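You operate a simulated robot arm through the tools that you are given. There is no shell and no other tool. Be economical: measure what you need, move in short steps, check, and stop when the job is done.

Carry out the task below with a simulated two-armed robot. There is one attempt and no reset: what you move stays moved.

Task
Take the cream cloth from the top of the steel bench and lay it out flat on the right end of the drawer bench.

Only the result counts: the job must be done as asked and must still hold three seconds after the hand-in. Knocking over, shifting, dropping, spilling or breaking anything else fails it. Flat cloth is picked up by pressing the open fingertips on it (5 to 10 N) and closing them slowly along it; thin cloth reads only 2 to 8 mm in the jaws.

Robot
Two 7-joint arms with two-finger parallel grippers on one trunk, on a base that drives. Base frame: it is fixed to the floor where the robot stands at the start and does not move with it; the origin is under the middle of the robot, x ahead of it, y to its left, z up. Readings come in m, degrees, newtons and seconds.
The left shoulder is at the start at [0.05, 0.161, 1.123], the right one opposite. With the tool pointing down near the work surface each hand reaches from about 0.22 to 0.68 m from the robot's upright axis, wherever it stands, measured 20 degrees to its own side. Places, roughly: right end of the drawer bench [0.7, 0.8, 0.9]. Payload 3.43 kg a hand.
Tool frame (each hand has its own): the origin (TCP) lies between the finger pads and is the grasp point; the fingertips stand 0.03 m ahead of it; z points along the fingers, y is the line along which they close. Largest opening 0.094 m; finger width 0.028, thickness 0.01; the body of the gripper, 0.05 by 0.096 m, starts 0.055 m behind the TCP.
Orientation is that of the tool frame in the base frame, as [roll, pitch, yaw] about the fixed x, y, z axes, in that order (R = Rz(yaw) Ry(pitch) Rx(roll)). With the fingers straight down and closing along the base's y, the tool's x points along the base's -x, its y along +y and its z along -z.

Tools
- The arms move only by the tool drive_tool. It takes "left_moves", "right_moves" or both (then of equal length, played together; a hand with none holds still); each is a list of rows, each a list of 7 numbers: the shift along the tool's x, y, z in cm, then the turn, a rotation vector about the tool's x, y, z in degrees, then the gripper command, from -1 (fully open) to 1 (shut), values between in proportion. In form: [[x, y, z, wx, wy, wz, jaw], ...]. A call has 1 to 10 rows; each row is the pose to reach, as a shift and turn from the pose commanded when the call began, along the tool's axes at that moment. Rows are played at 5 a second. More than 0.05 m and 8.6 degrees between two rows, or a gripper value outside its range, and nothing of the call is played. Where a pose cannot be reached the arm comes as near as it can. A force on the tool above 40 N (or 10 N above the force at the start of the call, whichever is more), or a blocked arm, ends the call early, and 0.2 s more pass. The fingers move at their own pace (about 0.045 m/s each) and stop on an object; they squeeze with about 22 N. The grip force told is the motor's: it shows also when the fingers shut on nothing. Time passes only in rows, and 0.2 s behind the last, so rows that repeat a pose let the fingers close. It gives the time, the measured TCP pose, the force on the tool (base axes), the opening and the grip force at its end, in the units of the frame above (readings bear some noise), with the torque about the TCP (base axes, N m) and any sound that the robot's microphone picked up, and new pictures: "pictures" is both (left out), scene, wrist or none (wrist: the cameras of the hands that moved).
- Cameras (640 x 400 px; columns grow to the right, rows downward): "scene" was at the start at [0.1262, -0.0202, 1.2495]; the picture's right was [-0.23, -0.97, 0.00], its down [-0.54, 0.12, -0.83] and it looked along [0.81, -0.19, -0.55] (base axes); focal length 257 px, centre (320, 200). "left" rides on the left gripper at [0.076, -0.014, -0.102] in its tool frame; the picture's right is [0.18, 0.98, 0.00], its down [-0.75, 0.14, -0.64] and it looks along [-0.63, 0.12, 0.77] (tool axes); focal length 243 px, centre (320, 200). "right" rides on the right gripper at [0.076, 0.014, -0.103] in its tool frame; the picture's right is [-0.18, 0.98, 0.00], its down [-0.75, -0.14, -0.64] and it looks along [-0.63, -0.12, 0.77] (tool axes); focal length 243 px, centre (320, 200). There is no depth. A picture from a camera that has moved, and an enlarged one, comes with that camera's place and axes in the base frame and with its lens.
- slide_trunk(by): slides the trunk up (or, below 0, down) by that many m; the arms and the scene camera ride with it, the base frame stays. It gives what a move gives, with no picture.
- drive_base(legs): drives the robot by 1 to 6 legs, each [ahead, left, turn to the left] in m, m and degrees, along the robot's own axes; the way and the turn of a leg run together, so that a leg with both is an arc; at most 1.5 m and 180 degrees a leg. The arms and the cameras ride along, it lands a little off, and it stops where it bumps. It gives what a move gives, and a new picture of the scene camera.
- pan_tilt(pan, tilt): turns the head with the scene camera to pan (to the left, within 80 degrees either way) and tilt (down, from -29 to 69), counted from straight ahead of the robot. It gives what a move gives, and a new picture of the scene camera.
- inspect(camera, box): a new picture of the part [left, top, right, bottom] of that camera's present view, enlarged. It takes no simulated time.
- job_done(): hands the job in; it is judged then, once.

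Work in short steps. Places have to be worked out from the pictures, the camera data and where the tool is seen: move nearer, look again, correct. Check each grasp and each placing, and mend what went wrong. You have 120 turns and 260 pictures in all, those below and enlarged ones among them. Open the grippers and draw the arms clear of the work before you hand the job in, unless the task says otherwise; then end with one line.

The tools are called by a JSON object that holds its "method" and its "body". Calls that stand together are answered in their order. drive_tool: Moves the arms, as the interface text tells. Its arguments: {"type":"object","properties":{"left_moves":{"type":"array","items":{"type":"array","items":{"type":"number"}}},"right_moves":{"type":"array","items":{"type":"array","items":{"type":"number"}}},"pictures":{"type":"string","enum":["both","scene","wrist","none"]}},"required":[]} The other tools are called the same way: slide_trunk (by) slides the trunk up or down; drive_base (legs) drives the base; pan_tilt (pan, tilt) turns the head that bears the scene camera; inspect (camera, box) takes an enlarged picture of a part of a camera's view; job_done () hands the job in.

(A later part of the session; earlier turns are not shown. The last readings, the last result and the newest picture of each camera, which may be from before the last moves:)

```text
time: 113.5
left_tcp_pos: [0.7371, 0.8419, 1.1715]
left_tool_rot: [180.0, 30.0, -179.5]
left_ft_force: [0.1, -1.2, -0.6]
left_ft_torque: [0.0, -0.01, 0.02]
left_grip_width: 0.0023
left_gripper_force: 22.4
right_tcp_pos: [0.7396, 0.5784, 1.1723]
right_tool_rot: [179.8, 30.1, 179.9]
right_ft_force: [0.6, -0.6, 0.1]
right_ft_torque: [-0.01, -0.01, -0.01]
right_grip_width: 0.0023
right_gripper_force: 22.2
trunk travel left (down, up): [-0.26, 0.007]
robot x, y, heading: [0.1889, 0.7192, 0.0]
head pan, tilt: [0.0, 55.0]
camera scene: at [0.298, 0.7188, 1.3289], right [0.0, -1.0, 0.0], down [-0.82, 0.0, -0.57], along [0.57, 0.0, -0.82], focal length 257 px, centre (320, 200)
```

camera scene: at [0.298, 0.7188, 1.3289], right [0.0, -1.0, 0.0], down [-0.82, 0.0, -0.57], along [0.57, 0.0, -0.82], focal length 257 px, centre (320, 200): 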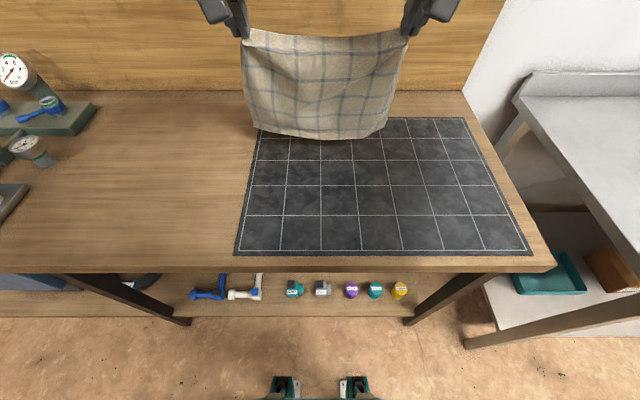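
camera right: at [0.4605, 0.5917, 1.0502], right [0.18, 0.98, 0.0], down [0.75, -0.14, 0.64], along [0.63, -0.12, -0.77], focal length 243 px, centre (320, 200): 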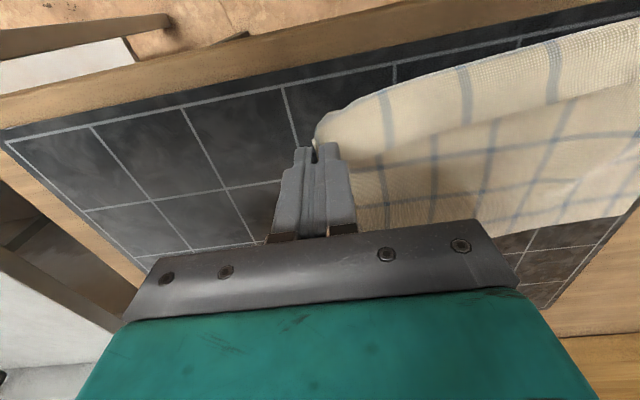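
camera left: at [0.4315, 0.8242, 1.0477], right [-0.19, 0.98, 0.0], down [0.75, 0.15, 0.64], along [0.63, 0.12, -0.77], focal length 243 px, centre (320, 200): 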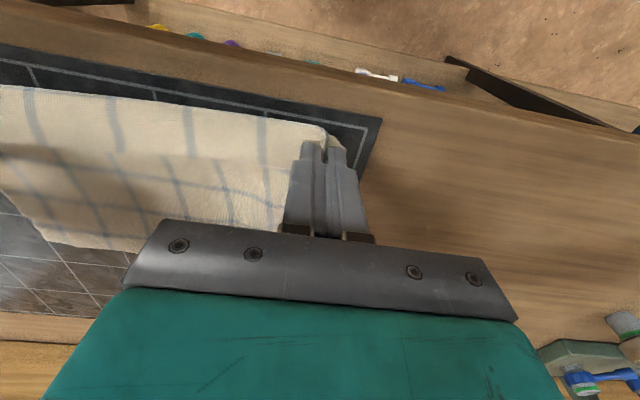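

The cloth hangs fully unfolded. I take up the slack and extend 7 cm farther in.

{"method": "drive_tool", "body": {"left_moves": [[0, 0.3, 0, 0, 0, 0, 1], [-1.3, 0.5, 0.75, 0, 0, 0, 1], [-2.6, 0.5, 1.5, 0, 0, 0, 1], [-3.9, 0.5, 2.25, 0, 0, 0, 1], [-5.2, 0.5, 3, 0, 0, 0, 1], [-6.1, 0.5, 3.5, 0, 0, 0, 1], [-6.1, 0.5, 3.5, 0, 0, 0, 1]], "right_moves": [[0, -0.3, 0, 0, 0, 0, 1], [-1.3, -0.5, 0.75, 0, 0, 0, 1], [-2.6, -0.5, 1.5, 0, 0, 0, 1], [-3.9, -0.5, 2.25, 0, 0, 0, 1], [-5.2, -0.5, 3, 0, 0, 0, 1], [-6.1, -0.5, 3.5, 0, 0, 0, 1], [-6.1, -0.5, 3.5, 0, 0, 0, 1]], "pictures": "scene"}}

```text
time: 115.1
left_tcp_pos: [0.8062, 0.8471, 1.1713]
left_tool_rot: [-179.9, 30.1, -179.6]
left_ft_force: [-0.1, -10.1, -0.1]
left_ft_torque: [-0.33, 0.02, -0.08]
left_grip_width: 0.0025
left_gripper_force: 22.4
right_tcp_pos: [0.8089, 0.5729, 1.1722]
right_tool_rot: [179.9, 30.1, -180.0]
right_ft_force: [0.0, 11.4, -0.4]
right_ft_torque: [0.34, 0.03, 0.14]
right_grip_width: 0.0024
right_gripper_force: 21.9
trunk travel left (down, up): [-0.26, 0.007]
robot x, y, heading: [0.1872, 0.7251, -0.2]
head pan, tilt: [0.0, 55.0]
camera scene: at [0.298, 0.7188, 1.329], right [0.0, -1.0, 0.0], down [-0.82, 0.0, -0.57], along [0.57, 0.0, -0.82], focal length 257 px, centre (320, 200)
```

scene: 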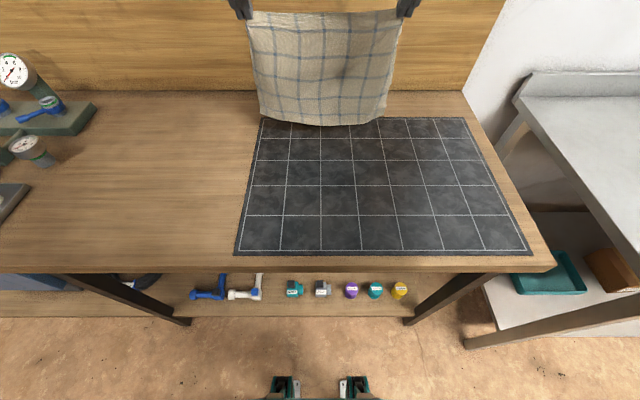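

At x≈0.81 with 10 N tension; I relax 3 mm per side and lay it diagonally again.

{"method": "drive_tool", "body": {"left_moves": [[0.75, -0.3, 1.3, 0, 0, 0, 1], [1.5, -0.3, 2.6, 0, 0, 0, 1], [2.25, -0.3, 3.9, 0, 0, 0, 1], [3.43, -0.3, 4.95, 0, 0, 0, 1], [5.48, -0.3, 5.5, 0, 0, 0, 1], [7.7, -0.3, 5.94, 0, 0, 0, 1], [10.01, -0.3, 6.34, 0, 0, 0, 1], [12.32, -0.3, 6.74, 0, 0, 0, 1], [14.63, -0.3, 7.14, 0, 0, 0, 1], [16.85, -0.3, 7.59, 0, 0, 0, 1]], "right_moves": [[0.75, 0.3, 1.3, 0, 0, 0, 1], [1.5, 0.3, 2.6, 0, 0, 0, 1], [2.25, 0.3, 3.9, 0, 0, 0, 1], [3.43, 0.3, 4.95, 0, 0, 0, 1], [5.48, 0.3, 5.5, 0, 0, 0, 1], [7.7, 0.3, 5.94, 0, 0, 0, 1], [10.01, 0.3, 6.34, 0, 0, 0, 1], [12.32, 0.3, 6.74, 0, 0, 0, 1], [14.63, 0.3, 7.14, 0, 0, 0, 1], [16.85, 0.3, 7.59, 0, 0, 0, 1]], "pictures": "both"}}

```text
time: 117.3
left_tcp_pos: [0.7005, 0.8442, 1.0197]
left_tool_rot: [179.9, 30.1, -179.6]
left_ft_force: [0.8, -1.3, -0.7]
left_ft_torque: [-0.04, 0.01, -0.02]
left_grip_width: 0.0023
left_gripper_force: 22.8
right_tcp_pos: [0.7014, 0.5752, 1.0221]
right_tool_rot: [179.9, 30.2, 179.8]
right_ft_force: [-0.8, 2.0, -0.1]
right_ft_torque: [0.06, -0.03, 0.01]
right_grip_width: 0.0024
right_gripper_force: 22.2
trunk travel left (down, up): [-0.26, 0.007]
robot x, y, heading: [0.1868, 0.719, -0.1]
head pan, tilt: [0.0, 55.0]
camera scene: at [0.2979, 0.7188, 1.329], right [0.0, -1.0, 0.0], down [-0.82, 0.0, -0.57], along [0.57, 0.0, -0.82], focal length 257 px, centre (320, 200)
camera right: at [0.5842, 0.5888, 1.0726], right [0.16, 0.98, 0.09], down [0.33, -0.14, 0.93], along [0.93, -0.12, -0.35], focal length 243 px, centre (320, 200)
camera left: at [0.5826, 0.8276, 1.0706], right [-0.17, 0.98, -0.09], down [0.33, 0.14, 0.93], along [0.93, 0.12, -0.35], focal length 243 px, centre (320, 200)
```

scene: 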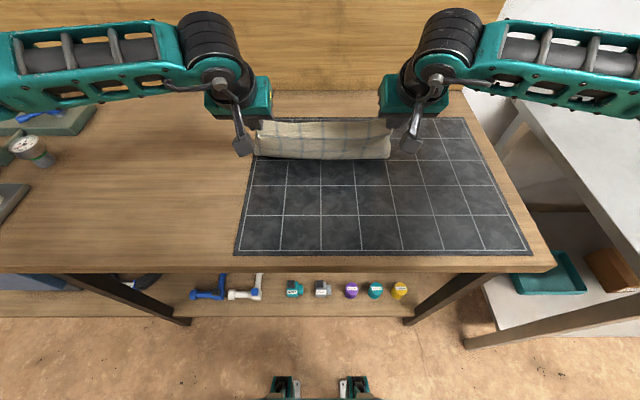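
right: 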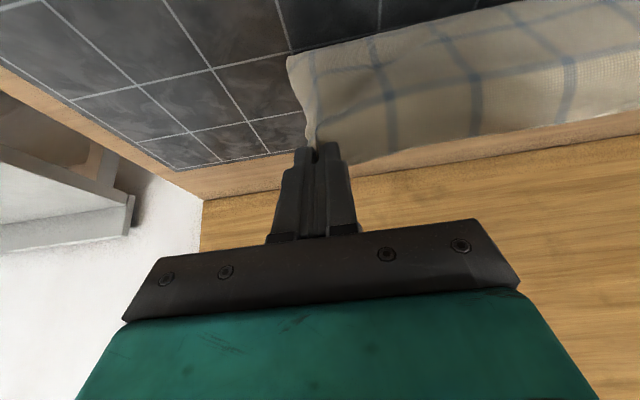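
left: 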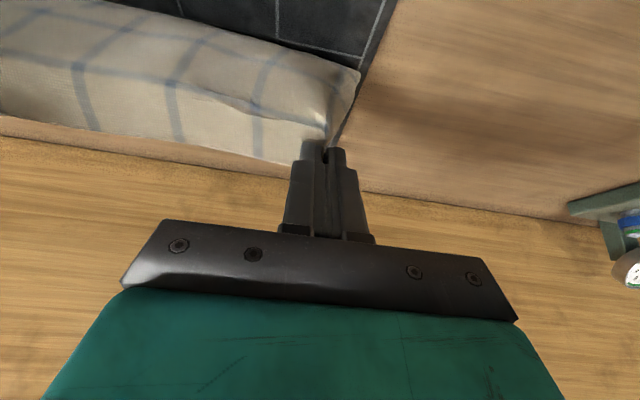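

It is laying the same way, now farther in. I continue the diagonal down to just above the mat.

{"method": "drive_tool", "body": {"left_moves": [[2.28, 0, 0.36, 0, 0, 0, 1], [4.56, 0, 0.71, 0, 0, 0, 1], [6.84, 0, 1.07, 0, 0, 0, 1], [9.12, 0, 1.42, 0, 0, 0, 1], [11.4, 0, 1.78, 0, 0, 0, 1], [13.7, 0, 2.14, 0, 0, 0, 1], [15.9, 0, 2.49, 0, 0, 0, 1]], "right_moves": [[2.28, 0, 0.36, 0, 0, 0, 1], [4.56, 0, 0.71, 0, 0, 0, 1], [6.84, 0, 1.07, 0, 0, 0, 1], [9.12, 0, 1.42, 0, 0, 0, 1], [11.4, 0, 1.78, 0, 0, 0, 1], [13.7, 0, 2.14, 0, 0, 0, 1], [15.9, 0, 2.49, 0, 0, 0, 1]], "pictures": "both"}}

```text
time: 118.9
left_tcp_pos: [0.5736, 0.8412, 0.9203]
left_tool_rot: [-180.0, 30.0, -179.6]
left_ft_force: [-0.1, -1.6, 0.2]
left_ft_torque: [-0.03, 0.01, -0.03]
left_grip_width: 0.0028
left_gripper_force: 22.0
right_tcp_pos: [0.5746, 0.5747, 0.9213]
right_tool_rot: [179.9, 30.1, 179.8]
right_ft_force: [-0.1, 0.7, 0.8]
right_ft_torque: [0.07, 0.0, -0.01]
right_grip_width: 0.0024
right_gripper_force: 22.0
trunk travel left (down, up): [-0.26, 0.007]
robot x, y, heading: [0.1852, 0.7231, -0.4]
head pan, tilt: [0.0, 55.0]
camera scene: at [0.2979, 0.7188, 1.329], right [0.0, -1.0, 0.0], down [-0.82, 0.0, -0.57], along [0.57, 0.0, -0.82], focal length 257 px, centre (320, 200)
camera right: at [0.458, 0.5877, 0.9705], right [0.16, 0.98, 0.09], down [0.33, -0.14, 0.93], along [0.93, -0.12, -0.35], focal length 243 px, centre (320, 200)
camera left: at [0.4559, 0.8261, 0.9706], right [-0.17, 0.98, -0.09], down [0.33, 0.14, 0.93], along [0.93, 0.12, -0.35], focal length 243 px, centre (320, 200)
```

scene: 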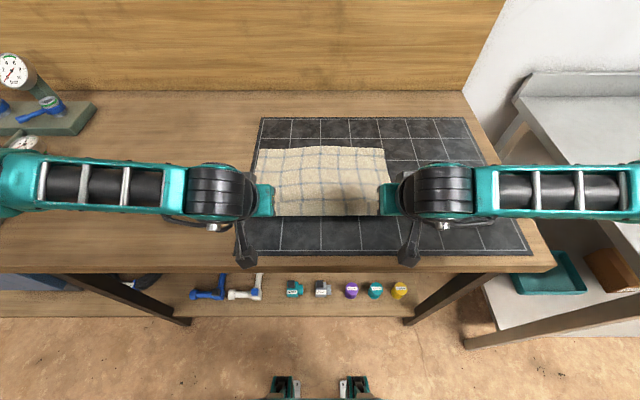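
right: 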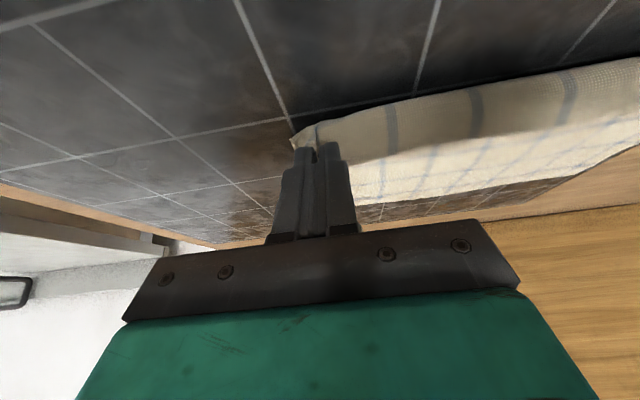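
left: 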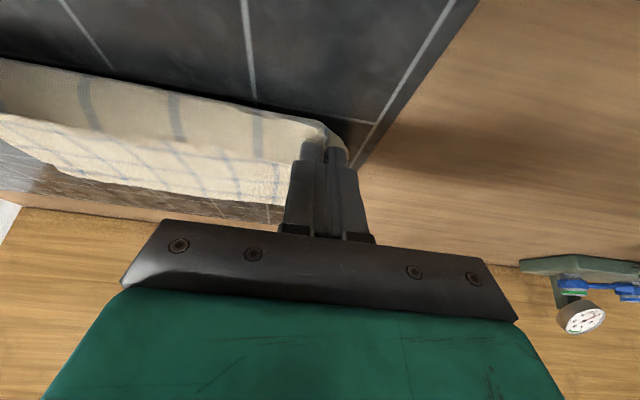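

Far edge at x≈0.79. I pull the last 2.5 cm toward the robot, lowering to the mat and tilting to 45°.

{"method": "drive_tool", "body": {"left_moves": [[0.8, 0, 0.12, 0, -4, 0, 1], [1.6, 0, 0.24, 0, -8, 0, 1], [2.4, 0, 0.36, 0, -12, 0, 1], [3.17, 0, 0.48, 0, -15, 0, 1], [3.17, 0, 0.48, 0, -15, 0, 1]], "right_moves": [[0.8, 0, 0.12, 0, -4, 0, 1], [1.6, 0, 0.24, 0, -8, 0, 1], [2.4, 0, 0.36, 0, -12, 0, 1], [3.17, 0, 0.48, 0, -15, 0, 1], [3.17, 0, 0.48, 0, -15, 0, 1]], "pictures": "both"}}

{"method": "inspect", "body": {"camera": "scene", "box": [228, 130, 420, 250]}}

```text
time: 120.1
left_tcp_pos: [0.5485, 0.8427, 0.9001]
left_tool_rot: [-179.9, 45.0, -179.6]
left_ft_force: [-0.2, -2.0, 0.4]
left_ft_torque: [-0.04, 0.04, 0.0]
left_grip_width: 0.0024
left_gripper_force: 21.9
left hand out of reach, approached as far as the arm can: row 3
right_tcp_pos: [0.5635, 0.5758, 0.9102]
right_tool_rot: [179.8, 38.1, 179.9]
right_ft_force: [-0.7, 1.5, -0.2]
right_ft_torque: [0.06, 0.02, -0.02]
right_grip_width: 0.0021
right_gripper_force: 21.8
right hand out of reach, approached as far as the arm can: row 3, 4, 5
trunk travel left (down, up): [-0.26, 0.007]
robot x, y, heading: [0.1863, 0.72, -0.3]
head pan, tilt: [0.0, 55.0]
camera scene: at [0.2982, 0.7187, 1.3289], right [0.0, -1.0, 0.0], down [-0.82, 0.0, -0.57], along [0.57, 0.0, -0.82], focal length 257 px, centre (320, 200)
camera right: at [0.4403, 0.589, 0.9445], right [0.14, 0.98, 0.12], down [0.2, -0.14, 0.97], along [0.97, -0.12, -0.21], focal length 243 px, centre (320, 200)
camera left: at [0.422, 0.8266, 0.9191], right [-0.14, 0.98, -0.13], down [0.08, 0.14, 0.99], along [0.99, 0.12, -0.1], focal length 243 px, centre (320, 200)
```

scene: 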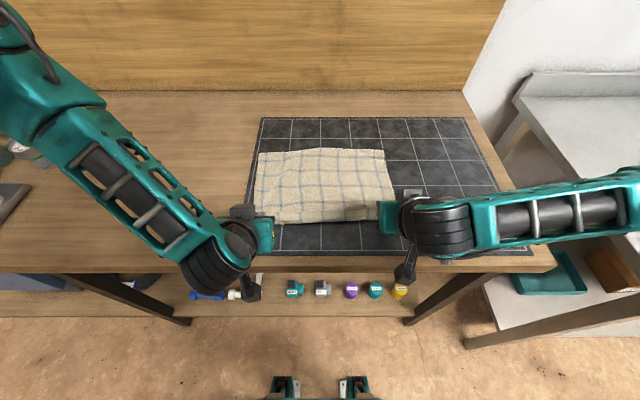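
right: 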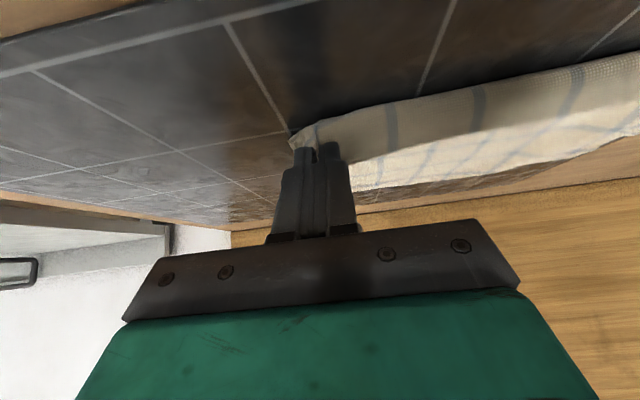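
left: 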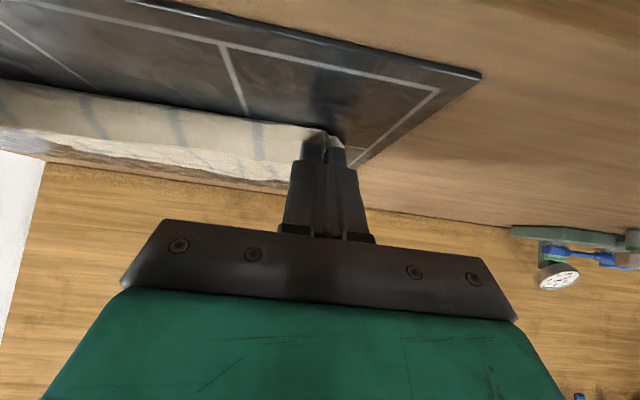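

```text
3.33 times, centred on (324, 190) of scene
camera zoom: at [0.2982, 0.7187, 1.3289], right [0.0, -1.0, 0.0], down [-0.82, 0.0, -0.57], along [0.57, 0.0, -0.82], focal length 855 px, centre (307, 233)
```

zoom: 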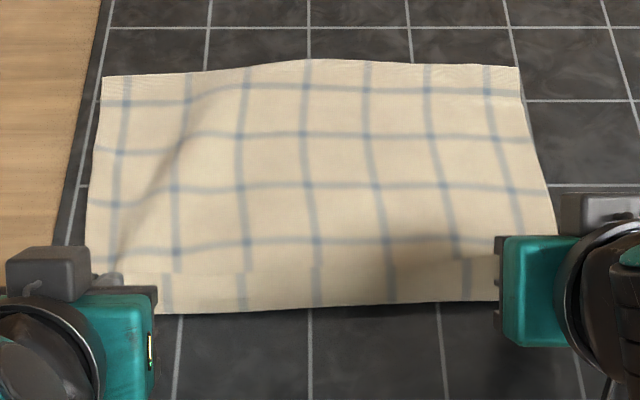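

The hem still stands up in a small bulge at the grips and the arms are cramped. I back the base 3 cm, which pulls the cloth straight.

{"method": "drive_base", "body": {"legs": [[-0.03, 0, 0]]}}

{"method": "inspect", "body": {"camera": "scene", "box": [228, 130, 420, 250]}}

{"method": "inspect", "body": {"camera": "right", "box": [0, 0, 640, 400]}}

```text
time: 120.9
left_tcp_pos: [0.5188, 0.8427, 0.8997]
left_tool_rot: [-180.0, 45.0, -179.6]
left_ft_force: [-0.9, -1.6, 0.1]
left_ft_torque: [-0.03, -0.04, -0.01]
left_grip_width: 0.0023
left_gripper_force: 22.0
right_tcp_pos: [0.5335, 0.5754, 0.9105]
right_tool_rot: [180.0, 38.1, 179.9]
right_ft_force: [-1.2, 1.1, -0.2]
right_ft_torque: [0.08, 0.0, 0.01]
right_grip_width: 0.0024
right_gripper_force: 22.2
trunk travel left (down, up): [-0.26, 0.007]
robot x, y, heading: [0.1558, 0.7181, -0.2]
head pan, tilt: [0.0, 55.0]
camera scene: at [0.2671, 0.7188, 1.3291], right [0.0, -1.0, 0.0], down [-0.82, 0.0, -0.57], along [0.57, 0.0, -0.82], focal length 257 px, centre (320, 200)
```

scene: 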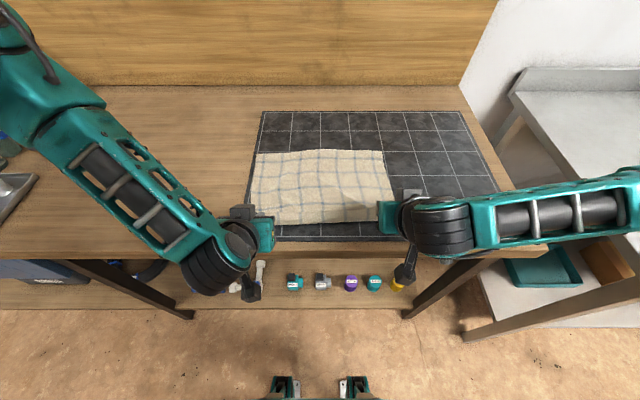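

```text
3.33 times, centred on (324, 190) of scene
camera zoom: at [0.2671, 0.7188, 1.3291], right [0.0, -1.0, 0.0], down [-0.82, 0.0, -0.57], along [0.57, 0.0, -0.82], focal length 855 px, centre (307, 233)
```

zoom: 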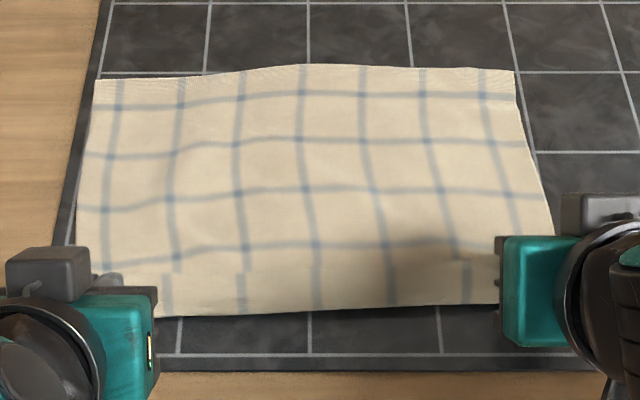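

```text
1.00 times, centred on (320, 200) of right (not enlarged: the box is as wide or as high as the picture)
camera zoom: at [0.4095, 0.5889, 0.9447], right [0.15, 0.98, 0.12], down [0.2, -0.14, 0.97], along [0.97, -0.12, -0.21], focal length 243 px, centre (320, 200)
```

zoom: 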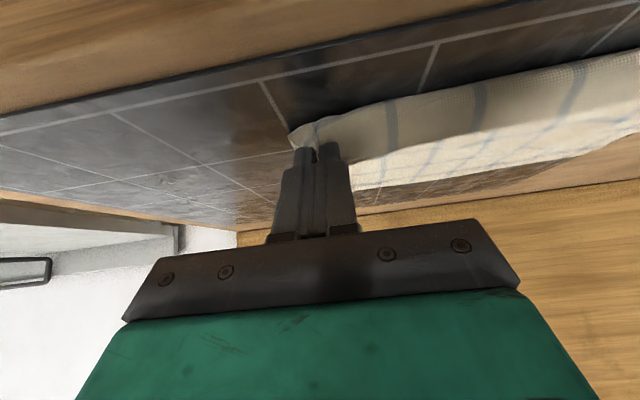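

The whole cloth slid with the grips (far edge 0.74), so the hem is simply folded over along the grip line. I release here and will unfold the hem corner by corner.

{"method": "drive_tool", "body": {"left_moves": [[0, 0, 0, 0, 0, 0, 0.8], [0, 0, 0, 0, 0, 0, 0.5], [0, 0, 0, 0, 0, 0, 0.3], [-0.7, 0, -0.7, 0, 3, 0, 0.3], [-2, 0, -2, 0, 6, 0, 0.3], [-4, 0, -4, 0, 10, 0, 0.3], [-6, 0, -6, 0, 15, 0, 0.3], [-8, 0, -8, 0, 20, 0, 0.3], [-9.5, 0, -9.5, 0, 25, 0, 0.3]], "right_moves": [[0, 0, 0, 0, 0, 0, 0.8], [0, 0, 0, 0, 0, 0, 0.5], [0, 0, 0, 0, 0, 0, 0.3], [-0.7, 0, -0.7, 0, 3, 0, 0.3], [-2, 0, -2, 0, 6, 0, 0.3], [-4, 0, -4, 0, 10, 0, 0.3], [-6, 0, -6, 0, 15, 0, 0.3], [-8, 0, -8, 0, 20, 0, 0.3], [-9.5, 0, -9.5, 0, 25, 0, 0.3]], "pictures": "scene"}}

```text
time: 122.9
left_tcp_pos: [0.5186, 0.8409, 1.0349]
left_tool_rot: [180.0, 19.9, -179.7]
left_ft_force: [-0.4, -0.2, -0.4]
left_ft_torque: [0.02, -0.03, 0.02]
left_grip_width: 0.0325
left_gripper_force: 0.0
right_tcp_pos: [0.5486, 0.5737, 1.0463]
right_tool_rot: [179.9, 13.0, -179.9]
right_ft_force: [1.0, 0.2, 0.2]
right_ft_torque: [0.04, -0.01, -0.01]
right_grip_width: 0.0328
right_gripper_force: 0.0
trunk travel left (down, up): [-0.26, 0.007]
robot x, y, heading: [0.1586, 0.721, -0.1]
head pan, tilt: [0.0, 55.0]
camera scene: at [0.2682, 0.719, 1.3289], right [0.0, -1.0, 0.0], down [-0.82, 0.0, -0.57], along [0.57, 0.0, -0.82], focal length 257 px, centre (320, 200)
```

scene: 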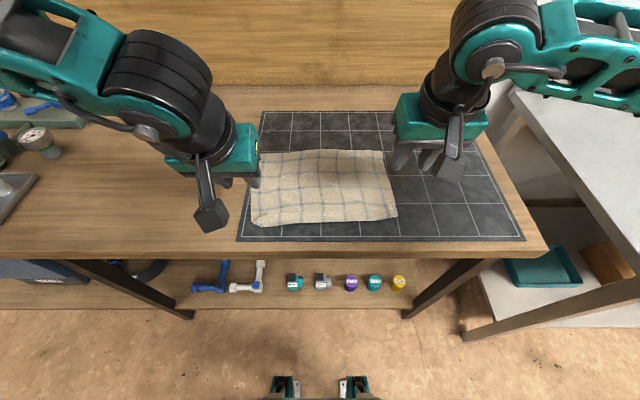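

I untilt both hands, move them aside and up, and take a close look.

{"method": "drive_tool", "body": {"left_moves": [[0, 4, -2, 0, 7, 0, 0.3], [0, 8, -3, 0, 14, 0, 0.3], [0, 12, -4, 0, 20, 0, 0.3], [0, 12, -4, 0, 20, 0, 0.3]], "right_moves": [[0, -4, -1, 0, 5, 0, 0.3], [0, -8, -2, 0, 10, 0, 0.3], [0, -12, -3, 0, 13, 0, 0.3], [0, -12, -3, 0, 13, 0, 0.3]], "pictures": "none"}}

{"method": "inspect", "body": {"camera": "scene", "box": [236, 135, 412, 245]}}

{"method": "inspect", "body": {"camera": "right", "box": [240, 0, 640, 250]}}

{"method": "inspect", "body": {"camera": "left", "box": [0, 0, 400, 250]}}

```text
time: 123.9
left_tcp_pos: [0.5043, 0.961, 1.072]
left_tool_rot: [179.9, -0.1, -179.7]
left_ft_force: [-0.4, 0.3, 0.0]
left_ft_torque: [-0.02, -0.01, -0.01]
left_grip_width: 0.0328
left_gripper_force: 0.1
right_tcp_pos: [0.5429, 0.4557, 1.0731]
right_tool_rot: [179.9, 0.0, -180.0]
right_ft_force: [0.2, -0.4, -0.3]
right_ft_torque: [-0.03, -0.02, 0.02]
right_grip_width: 0.0329
right_gripper_force: 0.0
trunk travel left (down, up): [-0.26, 0.007]
robot x, y, heading: [0.1546, 0.7193, 0.0]
head pan, tilt: [0.0, 55.0]
```

```text
3.64 times, centred on (324, 190) of scene
camera zoom: at [0.2684, 0.7187, 1.3289], right [0.0, -1.0, 0.0], down [-0.82, 0.0, -0.57], along [0.57, 0.0, -0.82], focal length 933 px, centre (306, 236)
```

zoom: 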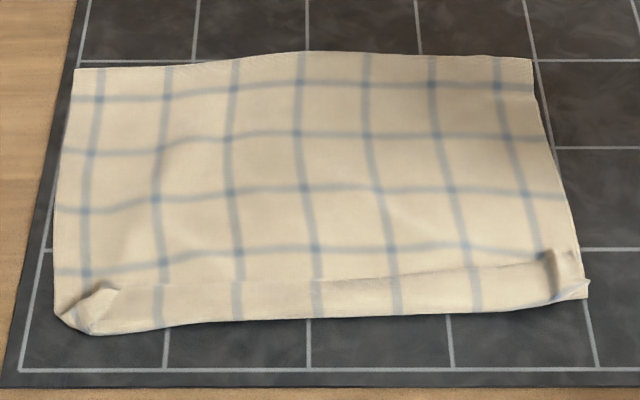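

```text
1.60 times, centred on (440, 125) of right
camera zoom: at [0.4669, 0.4684, 1.1755], right [0.18, 0.98, 0.0], down [0.75, -0.14, 0.64], along [0.63, -0.12, -0.77], focal length 388 px, centre (128, 320)
```

zoom: 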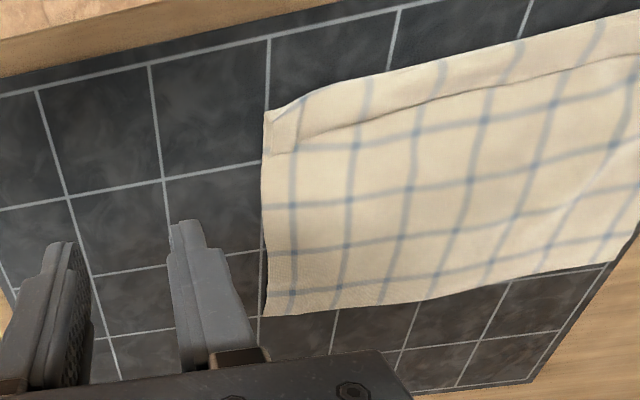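

```text
1.60 times, centred on (200, 125) of left
camera zoom: at [0.428, 0.9461, 1.1756], right [-0.19, 0.98, 0.0], down [0.75, 0.15, 0.64], along [0.63, 0.12, -0.77], focal length 388 px, centre (512, 320)
```

zoom: 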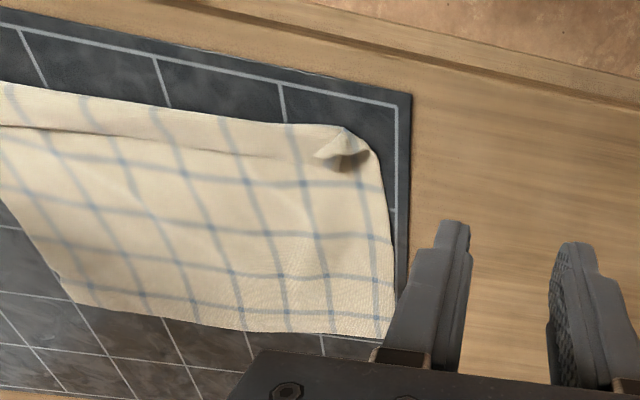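

The cloth is much flatter now; extent in x is about 0.21 m versus 0.24 m, so a hem strip may still be doubled. I zoom in on the near edge.

{"method": "inspect", "body": {"camera": "scene", "box": [244, 195, 324, 245]}}

{"method": "inspect", "body": {"camera": "scene", "box": [324, 195, 404, 245]}}

```text
8.00 times, centred on (284, 220) of scene
camera zoom: at [0.2684, 0.7187, 1.3289], right [0.0, -1.0, 0.0], down [-0.82, 0.0, -0.57], along [0.57, 0.0, -0.82], focal length 2053 px, centre (608, 40)
```

zoom: 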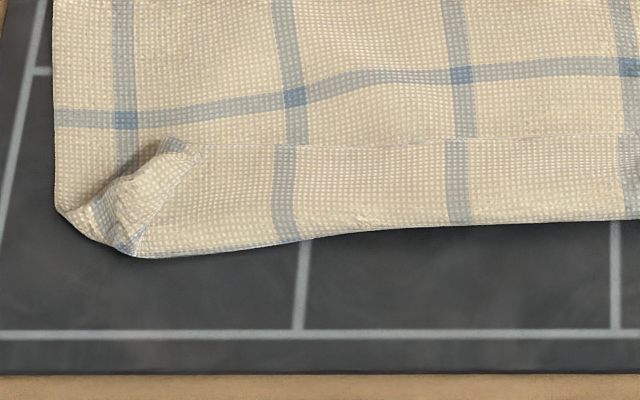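

```text
8.00 times, centred on (364, 220) of scene
camera zoom: at [0.2684, 0.7187, 1.3289], right [0.0, -1.0, 0.0], down [-0.82, 0.0, -0.57], along [0.57, 0.0, -0.82], focal length 2053 px, centre (-32, 40)
```

zoom: 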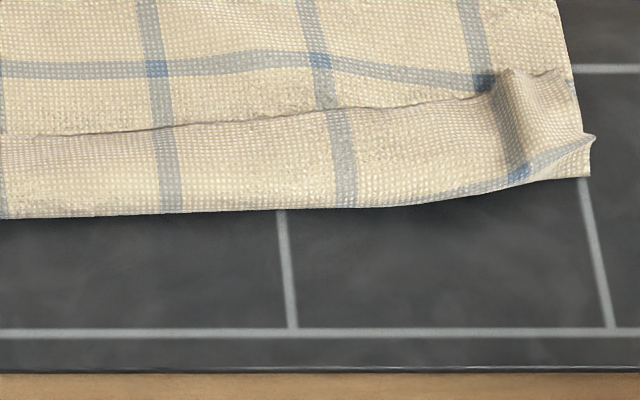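

A 3.5 cm hem is doubled on top, with pinchable ridges at its free-edge ends: right near (0.572, 0.572), left near (0.543, 0.835). I bring both hands above those.

{"method": "drive_tool", "body": {"left_moves": [[-0.7, -2.5, 2, 0, 0, 0, 0.36], [-1.4, -5, 5, 0, 0, 0, 0.36], [-2.1, -7.5, 8, 0, 0, 0, 0.36], [-2.8, -10, 11, 0, 0, 0, 0.36], [-3.5, -12, 13.5, 0, 0, 0, 0.36], [-3.7, -12.5, 15.2, 0, 0, 0, 0.36], [-3.7, -12.5, 15.2, 0, 0, 0, 0.36]], "right_moves": [[-0.5, 2.5, 2, 0, 0, 0, 0.36], [-1, 5, 5, 0, 0, 0, 0.36], [-1.5, 7.5, 8, 0, 0, 0, 0.36], [-2, 9.5, 11, 0, 0, 0, 0.36], [-2.7, 11.5, 13.5, 0, 0, 0, 0.36], [-2.7, 11.6, 15.3, 0, 0, 0, 0.36], [-2.7, 11.6, 15.3, 0, 0, 0, 0.36]], "pictures": "wrist"}}

```text
time: 125.5
left_tcp_pos: [0.5425, 0.8353, 0.9195]
left_tool_rot: [180.0, 0.1, -179.6]
left_ft_force: [-1.0, -0.4, 0.5]
left_ft_torque: [0.02, 0.04, 0.01]
left_grip_width: 0.03
left_gripper_force: 0.1
right_tcp_pos: [0.5702, 0.57, 0.9198]
right_tool_rot: [179.9, 0.0, 179.9]
right_ft_force: [-1.1, 0.0, 0.6]
right_ft_torque: [-0.04, -0.03, -0.01]
right_grip_width: 0.0299
right_gripper_force: 0.0
trunk travel left (down, up): [-0.26, 0.007]
robot x, y, heading: [0.1584, 0.7158, -0.0]
head pan, tilt: [0.0, 55.0]
camera right: at [0.4935, 0.5835, 1.0219], right [0.18, 0.98, 0.0], down [0.75, -0.14, 0.64], along [0.63, -0.12, -0.77], focal length 243 px, centre (320, 200)
camera left: at [0.4658, 0.8212, 1.0215], right [-0.19, 0.98, 0.0], down [0.75, 0.15, 0.64], along [0.63, 0.12, -0.77], focal length 243 px, centre (320, 200)
```

right: 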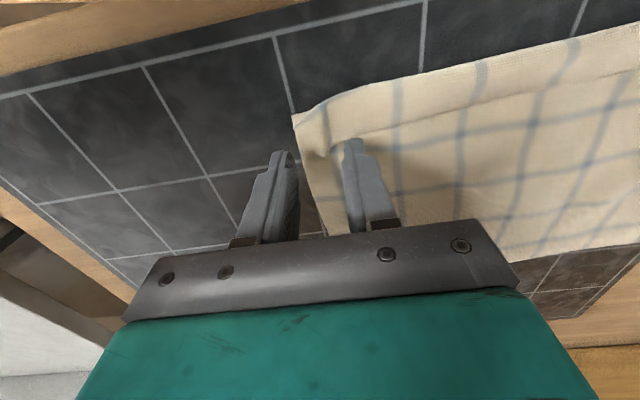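
left: 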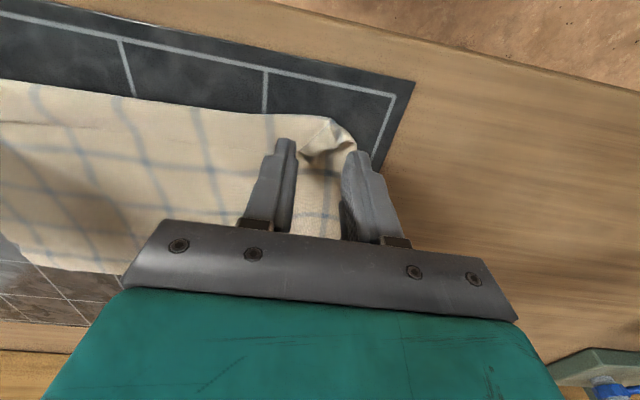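

I center on the ridges (left −4 mm, right +8 mm in y) and lower so the tips are just above the bottom layer, then close.

{"method": "drive_tool", "body": {"left_moves": [[0.2, -0.4, 0.5, 0, 0, 0, 0.36], [0.2, -0.4, 1.5, 0, 0, 0, 0.36], [0.2, -0.4, 2.2, 0, 0, 0, 0.36], [0.2, -0.4, 2.2, 0, 0, 0, 0.36]], "right_moves": [[0.2, 0.8, 0.5, 0, 0, 0, 0.36], [0.2, 0.8, 1.5, 0, 0, 0, 0.36], [0.2, 0.8, 2.2, 0, 0, 0, 0.36], [0.2, 0.8, 2.2, 0, 0, 0, 0.36]], "pictures": "wrist"}}

```text
time: 126.5
left_tcp_pos: [0.5406, 0.8328, 0.8972]
left_tool_rot: [180.0, 0.0, -179.6]
left_ft_force: [-0.3, 0.6, 0.2]
left_ft_torque: [0.0, -0.03, 0.0]
left_grip_width: 0.0298
left_gripper_force: 0.0
right_tcp_pos: [0.569, 0.579, 0.8985]
right_tool_rot: [179.9, 0.1, 180.0]
right_ft_force: [0.9, 0.3, 0.6]
right_ft_torque: [0.02, 0.0, 0.02]
right_grip_width: 0.0299
right_gripper_force: 0.0
trunk travel left (down, up): [-0.26, 0.007]
robot x, y, heading: [0.1574, 0.7198, 0.1]
head pan, tilt: [0.0, 55.0]
camera right: at [0.4922, 0.5926, 1.0004], right [0.18, 0.98, 0.0], down [0.75, -0.14, 0.64], along [0.63, -0.12, -0.77], focal length 243 px, centre (320, 200)
camera left: at [0.4642, 0.8174, 1.0002], right [-0.19, 0.98, 0.0], down [0.75, 0.15, 0.64], along [0.63, 0.12, -0.77], focal length 243 px, centre (320, 200)
```

right: 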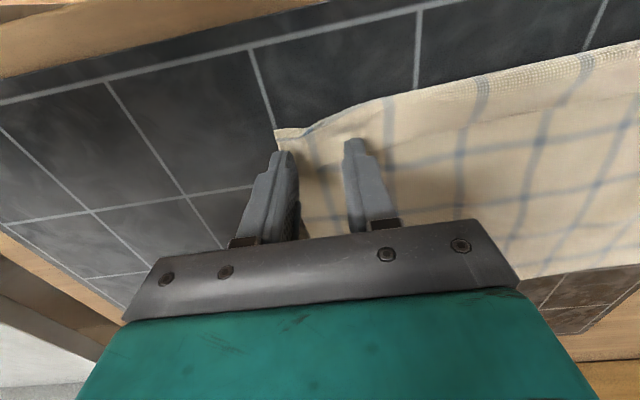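
left: 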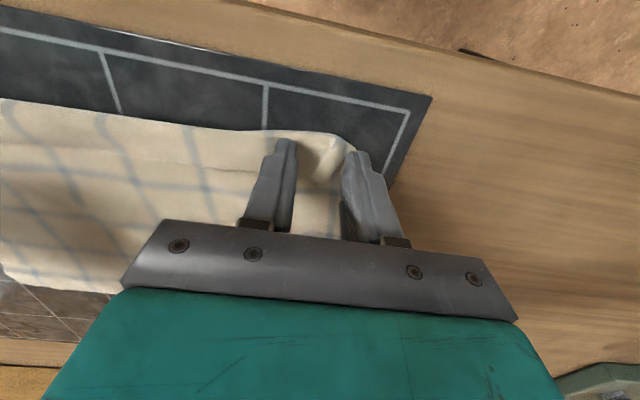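

Left has the ridge between the fingers; I close both gently with light contact on the right, then lift 2 cm and look.

{"method": "drive_tool", "body": {"left_moves": [[0, 0, 0, 0, 0, 0, 0.5], [0, 0, 0, 0, 0, 0, 0.65], [0, 0, 0, 0, 0, 0, 0.8], [0, 0, 0, 0, 0, 0, 1], [0, 0, 0, 0, 0, 0, 1], [0, 0, 0, 0, 0, 0, 1], [0, 0, -1, 0, 0, 0, 1], [0, 0, -2, 0, 0, 0, 1]], "right_moves": [[0, 0, 0.2, 0, 0, 0, 0.5], [0, 0, 0.2, 0, 0, 0, 0.65], [0, 0, 0.2, 0, 0, 0, 0.8], [0, 0, 0.2, 0, 0, 0, 1], [0, 0, 0.2, 0, 0, 0, 1], [0, 0, 0.2, 0, 0, 0, 1], [0, 0, -1, 0, 0, 0, 1], [0, 0, -2, 0, 0, 0, 1]], "pictures": "both"}}

```text
time: 128.3
left_tcp_pos: [0.5392, 0.8323, 0.9188]
left_tool_rot: [-180.0, 0.0, -179.6]
left_ft_force: [1.1, 0.4, -0.8]
left_ft_torque: [0.0, 0.03, 0.01]
left_grip_width: 0.0064
left_gripper_force: 21.5
right_tcp_pos: [0.5675, 0.5781, 0.9197]
right_tool_rot: [180.0, 0.0, -179.9]
right_ft_force: [0.0, 0.8, 0.4]
right_ft_torque: [0.03, 0.0, 0.01]
right_grip_width: 0.0023
right_gripper_force: 22.3
trunk travel left (down, up): [-0.26, 0.007]
robot x, y, heading: [0.154, 0.7167, 0.0]
head pan, tilt: [0.0, 55.0]
camera scene: at [0.2681, 0.7188, 1.3289], right [0.0, -1.0, 0.0], down [-0.82, 0.0, -0.57], along [0.57, 0.0, -0.82], focal length 257 px, centre (320, 200)
camera right: at [0.492, 0.5926, 1.0207], right [0.18, 0.98, 0.0], down [0.75, -0.14, 0.64], along [0.63, -0.12, -0.77], focal length 243 px, centre (320, 200)
camera left: at [0.4639, 0.8172, 1.0209], right [-0.19, 0.98, 0.0], down [0.75, 0.15, 0.64], along [0.63, 0.12, -0.77], focal length 243 px, centre (320, 200)
```

scene: 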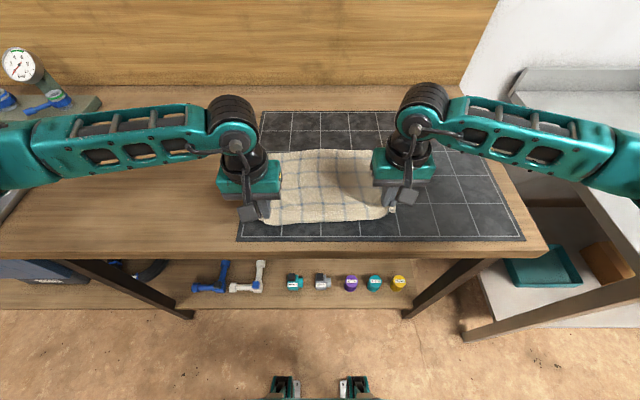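
right: 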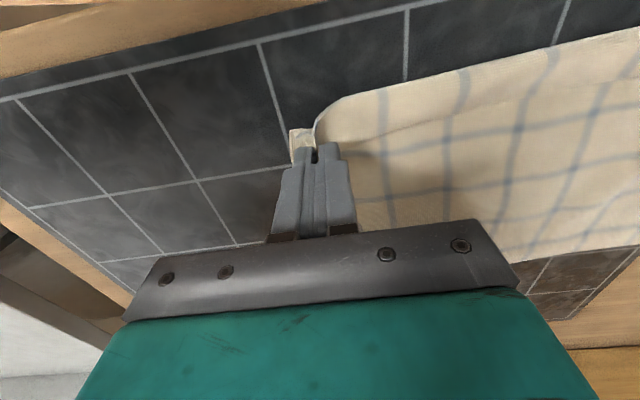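
left: 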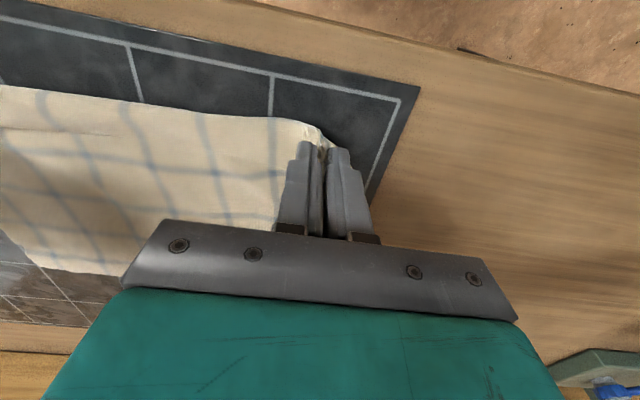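

Both hold hem material. I raise 2 cm more while pulling back, then check if the hem opens.

{"method": "drive_tool", "body": {"left_moves": [[0.5, 0, -1, 0, 0, 0, 1], [1.2, 0, -2, 0, 0, 0, 1], [2, 0, -2.5, 0, 0, 0, 1], [2.8, 0, -2.5, 0, 0, 0, 1]], "right_moves": [[1, 0, -1, 0, 0, 0, 1], [2.2, 0, -2, 0, 0, 0, 1], [3.6, 0, -2.5, 0, 0, 0, 1], [5, 0, -2.5, 0, 0, 0, 1]], "pictures": "both"}}

{"method": "inspect", "body": {"camera": "scene", "box": [236, 135, 412, 245]}}

```text
time: 129.3
left_tcp_pos: [0.5136, 0.8324, 0.9437]
left_tool_rot: [-179.9, 0.0, -179.6]
left_ft_force: [-0.2, 0.4, 0.6]
left_ft_torque: [-0.02, -0.02, 0.01]
left_grip_width: 0.0066
left_gripper_force: 21.6
right_tcp_pos: [0.5187, 0.5798, 0.944]
right_tool_rot: [179.8, 0.1, 180.0]
right_ft_force: [0.5, 0.1, -0.2]
right_ft_torque: [0.01, -0.03, 0.02]
right_grip_width: 0.0021
right_gripper_force: 21.8
trunk travel left (down, up): [-0.26, 0.007]
robot x, y, heading: [0.1541, 0.7193, -0.1]
head pan, tilt: [0.0, 55.0]
camera scene: at [0.268, 0.7188, 1.329], right [0.0, -1.0, 0.0], down [-0.82, 0.0, -0.57], along [0.57, 0.0, -0.82], focal length 257 px, centre (320, 200)
camera right: at [0.4427, 0.5932, 1.0463], right [0.19, 0.98, 0.0], down [0.75, -0.14, 0.64], along [0.63, -0.12, -0.77], focal length 243 px, centre (320, 200)
camera left: at [0.4363, 0.8178, 1.0465], right [-0.19, 0.98, 0.0], down [0.75, 0.15, 0.64], along [0.63, 0.12, -0.77], focal length 243 px, centre (320, 200)
```

scene: 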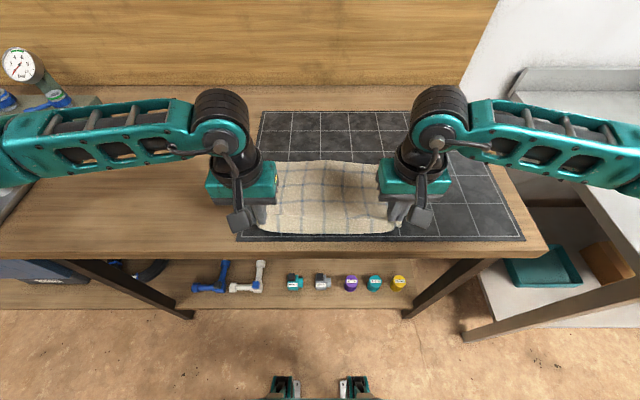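
right: 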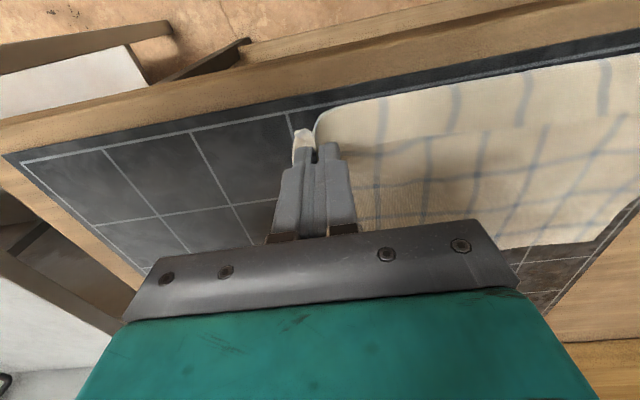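
left: 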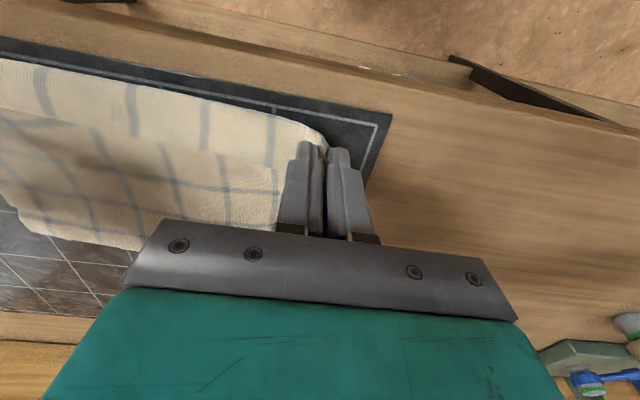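

```text
3.64 times, centred on (324, 190) of scene
camera zoom: at [0.268, 0.7188, 1.329], right [0.0, -1.0, 0.0], down [-0.82, 0.0, -0.57], along [0.57, 0.0, -0.82], focal length 933 px, centre (306, 236)
```

zoom: 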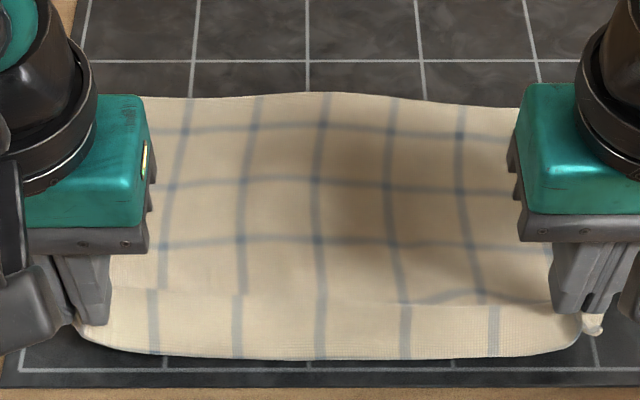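

Friction is low, so the whole cloth slides and the hem stays doubled. Better: set it down, regrasp the clean far edge right at its rim, lift so the hem unfolds by gravity, and re-lay. I lower and release.

{"method": "drive_tool", "body": {"left_moves": [[-0.8, 0, 1.5, 0, 0, 0, 1], [-1.6, 0, 3, 0, 0, 0, 1], [-2.2, 0, 4.4, 0, 0, 0, 1], [-2.2, 0, 4.4, 0, 0, 0, 0.7], [-2.2, 0, 4.4, 0, 0, 0, 0.3], [-2.2, 0, 2, 0, 0, 0, 0.3], [-2.2, 1, -2, 0, 0, 0, 0.3], [-2.2, 4, -5, 0, 0, 0, 0.3], [-2.2, 8, -7, 0, 0, 0, 0.3], [-2.2, 11, -9, 0, 0, 0, 0.3]], "right_moves": [[-0.8, 0, 1.5, 0, 0, 0, 1], [-1.6, 0, 3, 0, 0, 0, 1], [-2.2, 0, 4.4, 0, 0, 0, 1], [-2.2, 0, 4.4, 0, 0, 0, 0.7], [-2.2, 0, 4.4, 0, 0, 0, 0.3], [-2.2, 0, 2, 0, 0, 0, 0.3], [-2.2, -1, -2, 0, 0, 0, 0.3], [-2.2, -4, -5, 0, 0, 0, 0.3], [-2.2, -8, -7, 0, 0, 0, 0.3], [-2.2, -11, -9, 0, 0, 0, 0.3]], "pictures": "scene"}}

{"method": "inspect", "body": {"camera": "scene", "box": [236, 135, 412, 245]}}

```text
time: 131.5
left_tcp_pos: [0.5338, 0.9437, 1.0331]
left_tool_rot: [180.0, -0.1, -179.7]
left_ft_force: [-0.1, -1.0, 0.2]
left_ft_torque: [0.02, 0.0, -0.02]
left_grip_width: 0.0328
left_gripper_force: 0.0
right_tcp_pos: [0.5383, 0.4677, 1.0325]
right_tool_rot: [179.8, 0.2, -179.9]
right_ft_force: [0.1, 0.6, -0.5]
right_ft_torque: [0.0, -0.03, -0.02]
right_grip_width: 0.0325
right_gripper_force: 0.1
trunk travel left (down, up): [-0.26, 0.007]
robot x, y, heading: [0.1571, 0.7159, -0.1]
head pan, tilt: [0.0, 55.0]
camera scene: at [0.2677, 0.7188, 1.329], right [0.0, -1.0, 0.0], down [-0.82, 0.0, -0.57], along [0.57, 0.0, -0.82], focal length 257 px, centre (320, 200)
```

scene: 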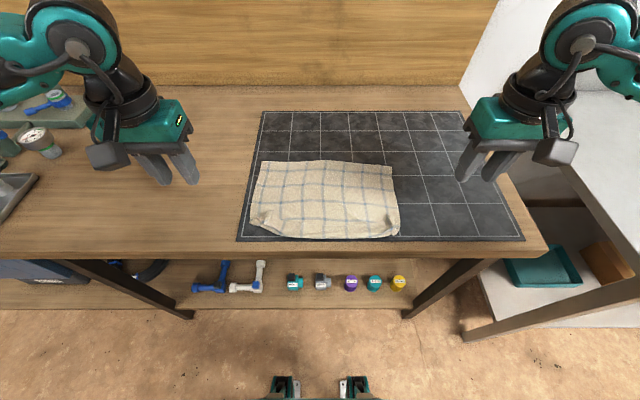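

```text
3.64 times, centred on (324, 190) of scene
camera zoom: at [0.2677, 0.7188, 1.329], right [0.0, -1.0, 0.0], down [-0.82, 0.0, -0.57], along [0.57, 0.0, -0.82], focal length 933 px, centre (306, 236)
```

zoom: 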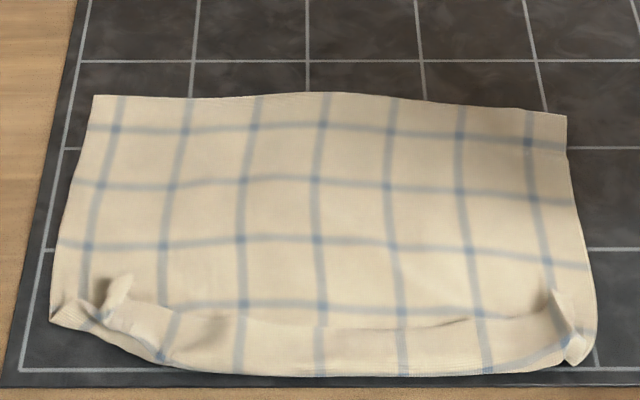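

Far corners: left at (0.708, 0.862), right at (0.689, 0.544). I bring both hands over them, aligned so the pads cover only the last ~1.7 cm of cloth.

{"method": "drive_tool", "body": {"left_moves": [[-3.4, -2.2, 0, 0, 0, 0, 0.36], [-6.8, -4.4, 0.5, 0, 0, 0, 0.36], [-10.2, -6.6, 2, 0, 0, 0, 0.36], [-13.6, -8.8, 4, 0, 0, 0, 0.36], [-17, -11, 6, 0, 0, 0, 0.36], [-17, -11, 10, 0, 0, 0, 0.36], [-17, -11, 10.3, 0, 0, 0, 0.36]], "right_moves": [[-3, 2.1, 0, 0, 0, 0, 0.36], [-6, 4.2, 0.5, 0, 0, 0, 0.36], [-9, 6.3, 2, 0, 0, 0, 0.36], [-12, 8.4, 4, 0, 0, 0, 0.36], [-15, 10.4, 6, 0, 0, 0, 0.36], [-15, 10.4, 10, 0, 0, 0, 0.36], [-15, 10.4, 10.3, 0, 0, 0, 0.36]], "pictures": "wrist"}}

```text
time: 133.1
left_tcp_pos: [0.7045, 0.8358, 0.929]
left_tool_rot: [179.9, 0.0, -179.8]
left_ft_force: [-0.9, 0.7, 0.9]
left_ft_torque: [0.02, -0.02, 0.03]
left_grip_width: 0.0301
left_gripper_force: 0.0
right_tcp_pos: [0.689, 0.5745, 0.9314]
right_tool_rot: [179.9, 0.1, 179.9]
right_ft_force: [-0.1, 0.5, 0.1]
right_ft_torque: [-0.02, 0.02, 0.01]
right_grip_width: 0.0303
right_gripper_force: 0.1
trunk travel left (down, up): [-0.26, 0.007]
robot x, y, heading: [0.1559, 0.7218, -0.0]
head pan, tilt: [0.0, 55.0]
camera right: at [0.6127, 0.5875, 1.0331], right [0.18, 0.98, 0.0], down [0.75, -0.14, 0.64], along [0.63, -0.12, -0.77], focal length 243 px, centre (320, 200)
camera left: at [0.6277, 0.8199, 1.0324], right [-0.19, 0.98, 0.0], down [0.75, 0.15, 0.64], along [0.63, 0.12, -0.77], focal length 243 px, centre (320, 200)
```

right: 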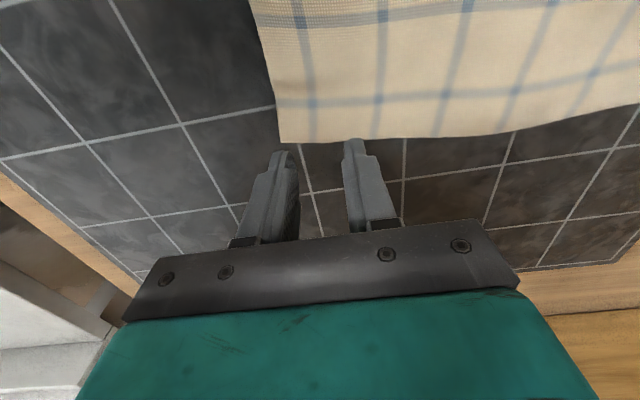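
left: 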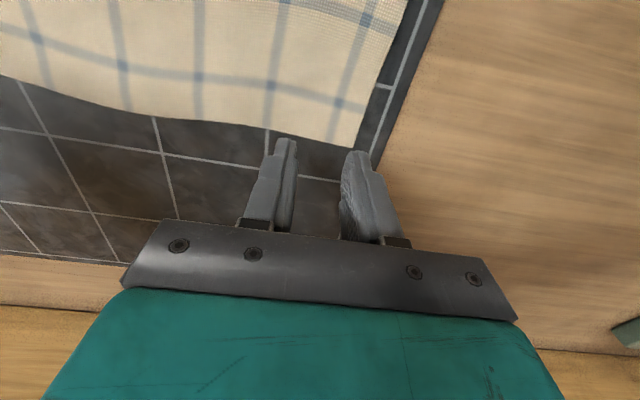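

Alignment matches. I lower to contact.

{"method": "drive_tool", "body": {"left_moves": [[0.2, 0, 1.5, 0, 0, 0, 0.36], [0.2, 0, 3, 0, 0, 0, 0.36], [0.2, 0, 3.4, 0, 0, 0, 0.36], [0.2, 0, 3.4, 0, 0, 0, 0.36]], "right_moves": [[0.2, 0, 1.5, 0, 0, 0, 0.36], [0.2, 0, 3, 0, 0, 0, 0.36], [0.2, 0, 3.6, 0, 0, 0, 0.36], [0.2, 0, 3.6, 0, 0, 0, 0.36]], "pictures": "none"}}

```text
time: 134.1
left_tcp_pos: [0.7017, 0.8334, 0.8951]
left_tool_rot: [180.0, -0.1, -179.6]
left_ft_force: [-0.1, 0.4, 0.3]
left_ft_torque: [0.02, -0.05, 0.02]
left_grip_width: 0.0301
left_gripper_force: 0.0
right_tcp_pos: [0.6878, 0.5733, 0.8944]
right_tool_rot: [179.9, 0.0, 179.9]
right_ft_force: [-0.1, 0.3, 2.7]
right_ft_torque: [-0.06, -0.04, 0.03]
right_grip_width: 0.0301
right_gripper_force: 0.0
trunk travel left (down, up): [-0.26, 0.007]
robot x, y, heading: [0.1565, 0.7159, -0.0]
head pan, tilt: [0.0, 55.0]
```

{"method": "drive_tool", "body": {"left_moves": [[0, 0, 0.2, 0, 0, 0, 0.36], [0, 0, 0.2, 0, 0, 0, 0.36]], "right_moves": [[0, 0, 0.1, 0, 0, 0, 0.36], [0, 0, 0.1, 0, 0, 0, 0.36]], "pictures": "none"}}

```text
time: 134.7
left_tcp_pos: [0.7017, 0.834, 0.8946]
left_tool_rot: [-179.8, 0.0, -179.6]
left_ft_force: [0.6, -0.6, 5.3]
left_ft_torque: [0.05, 0.04, 0.06]
left_grip_width: 0.0302
left_gripper_force: 0.0
right_tcp_pos: [0.6871, 0.5722, 0.8945]
right_tool_rot: [179.9, 0.1, 179.9]
right_ft_force: [1.9, -0.2, 4.2]
right_ft_torque: [-0.07, -0.01, 0.0]
right_grip_width: 0.0298
right_gripper_force: 0.0
trunk travel left (down, up): [-0.26, 0.007]
robot x, y, heading: [0.1595, 0.7211, -0.2]
head pan, tilt: [0.0, 55.0]
```

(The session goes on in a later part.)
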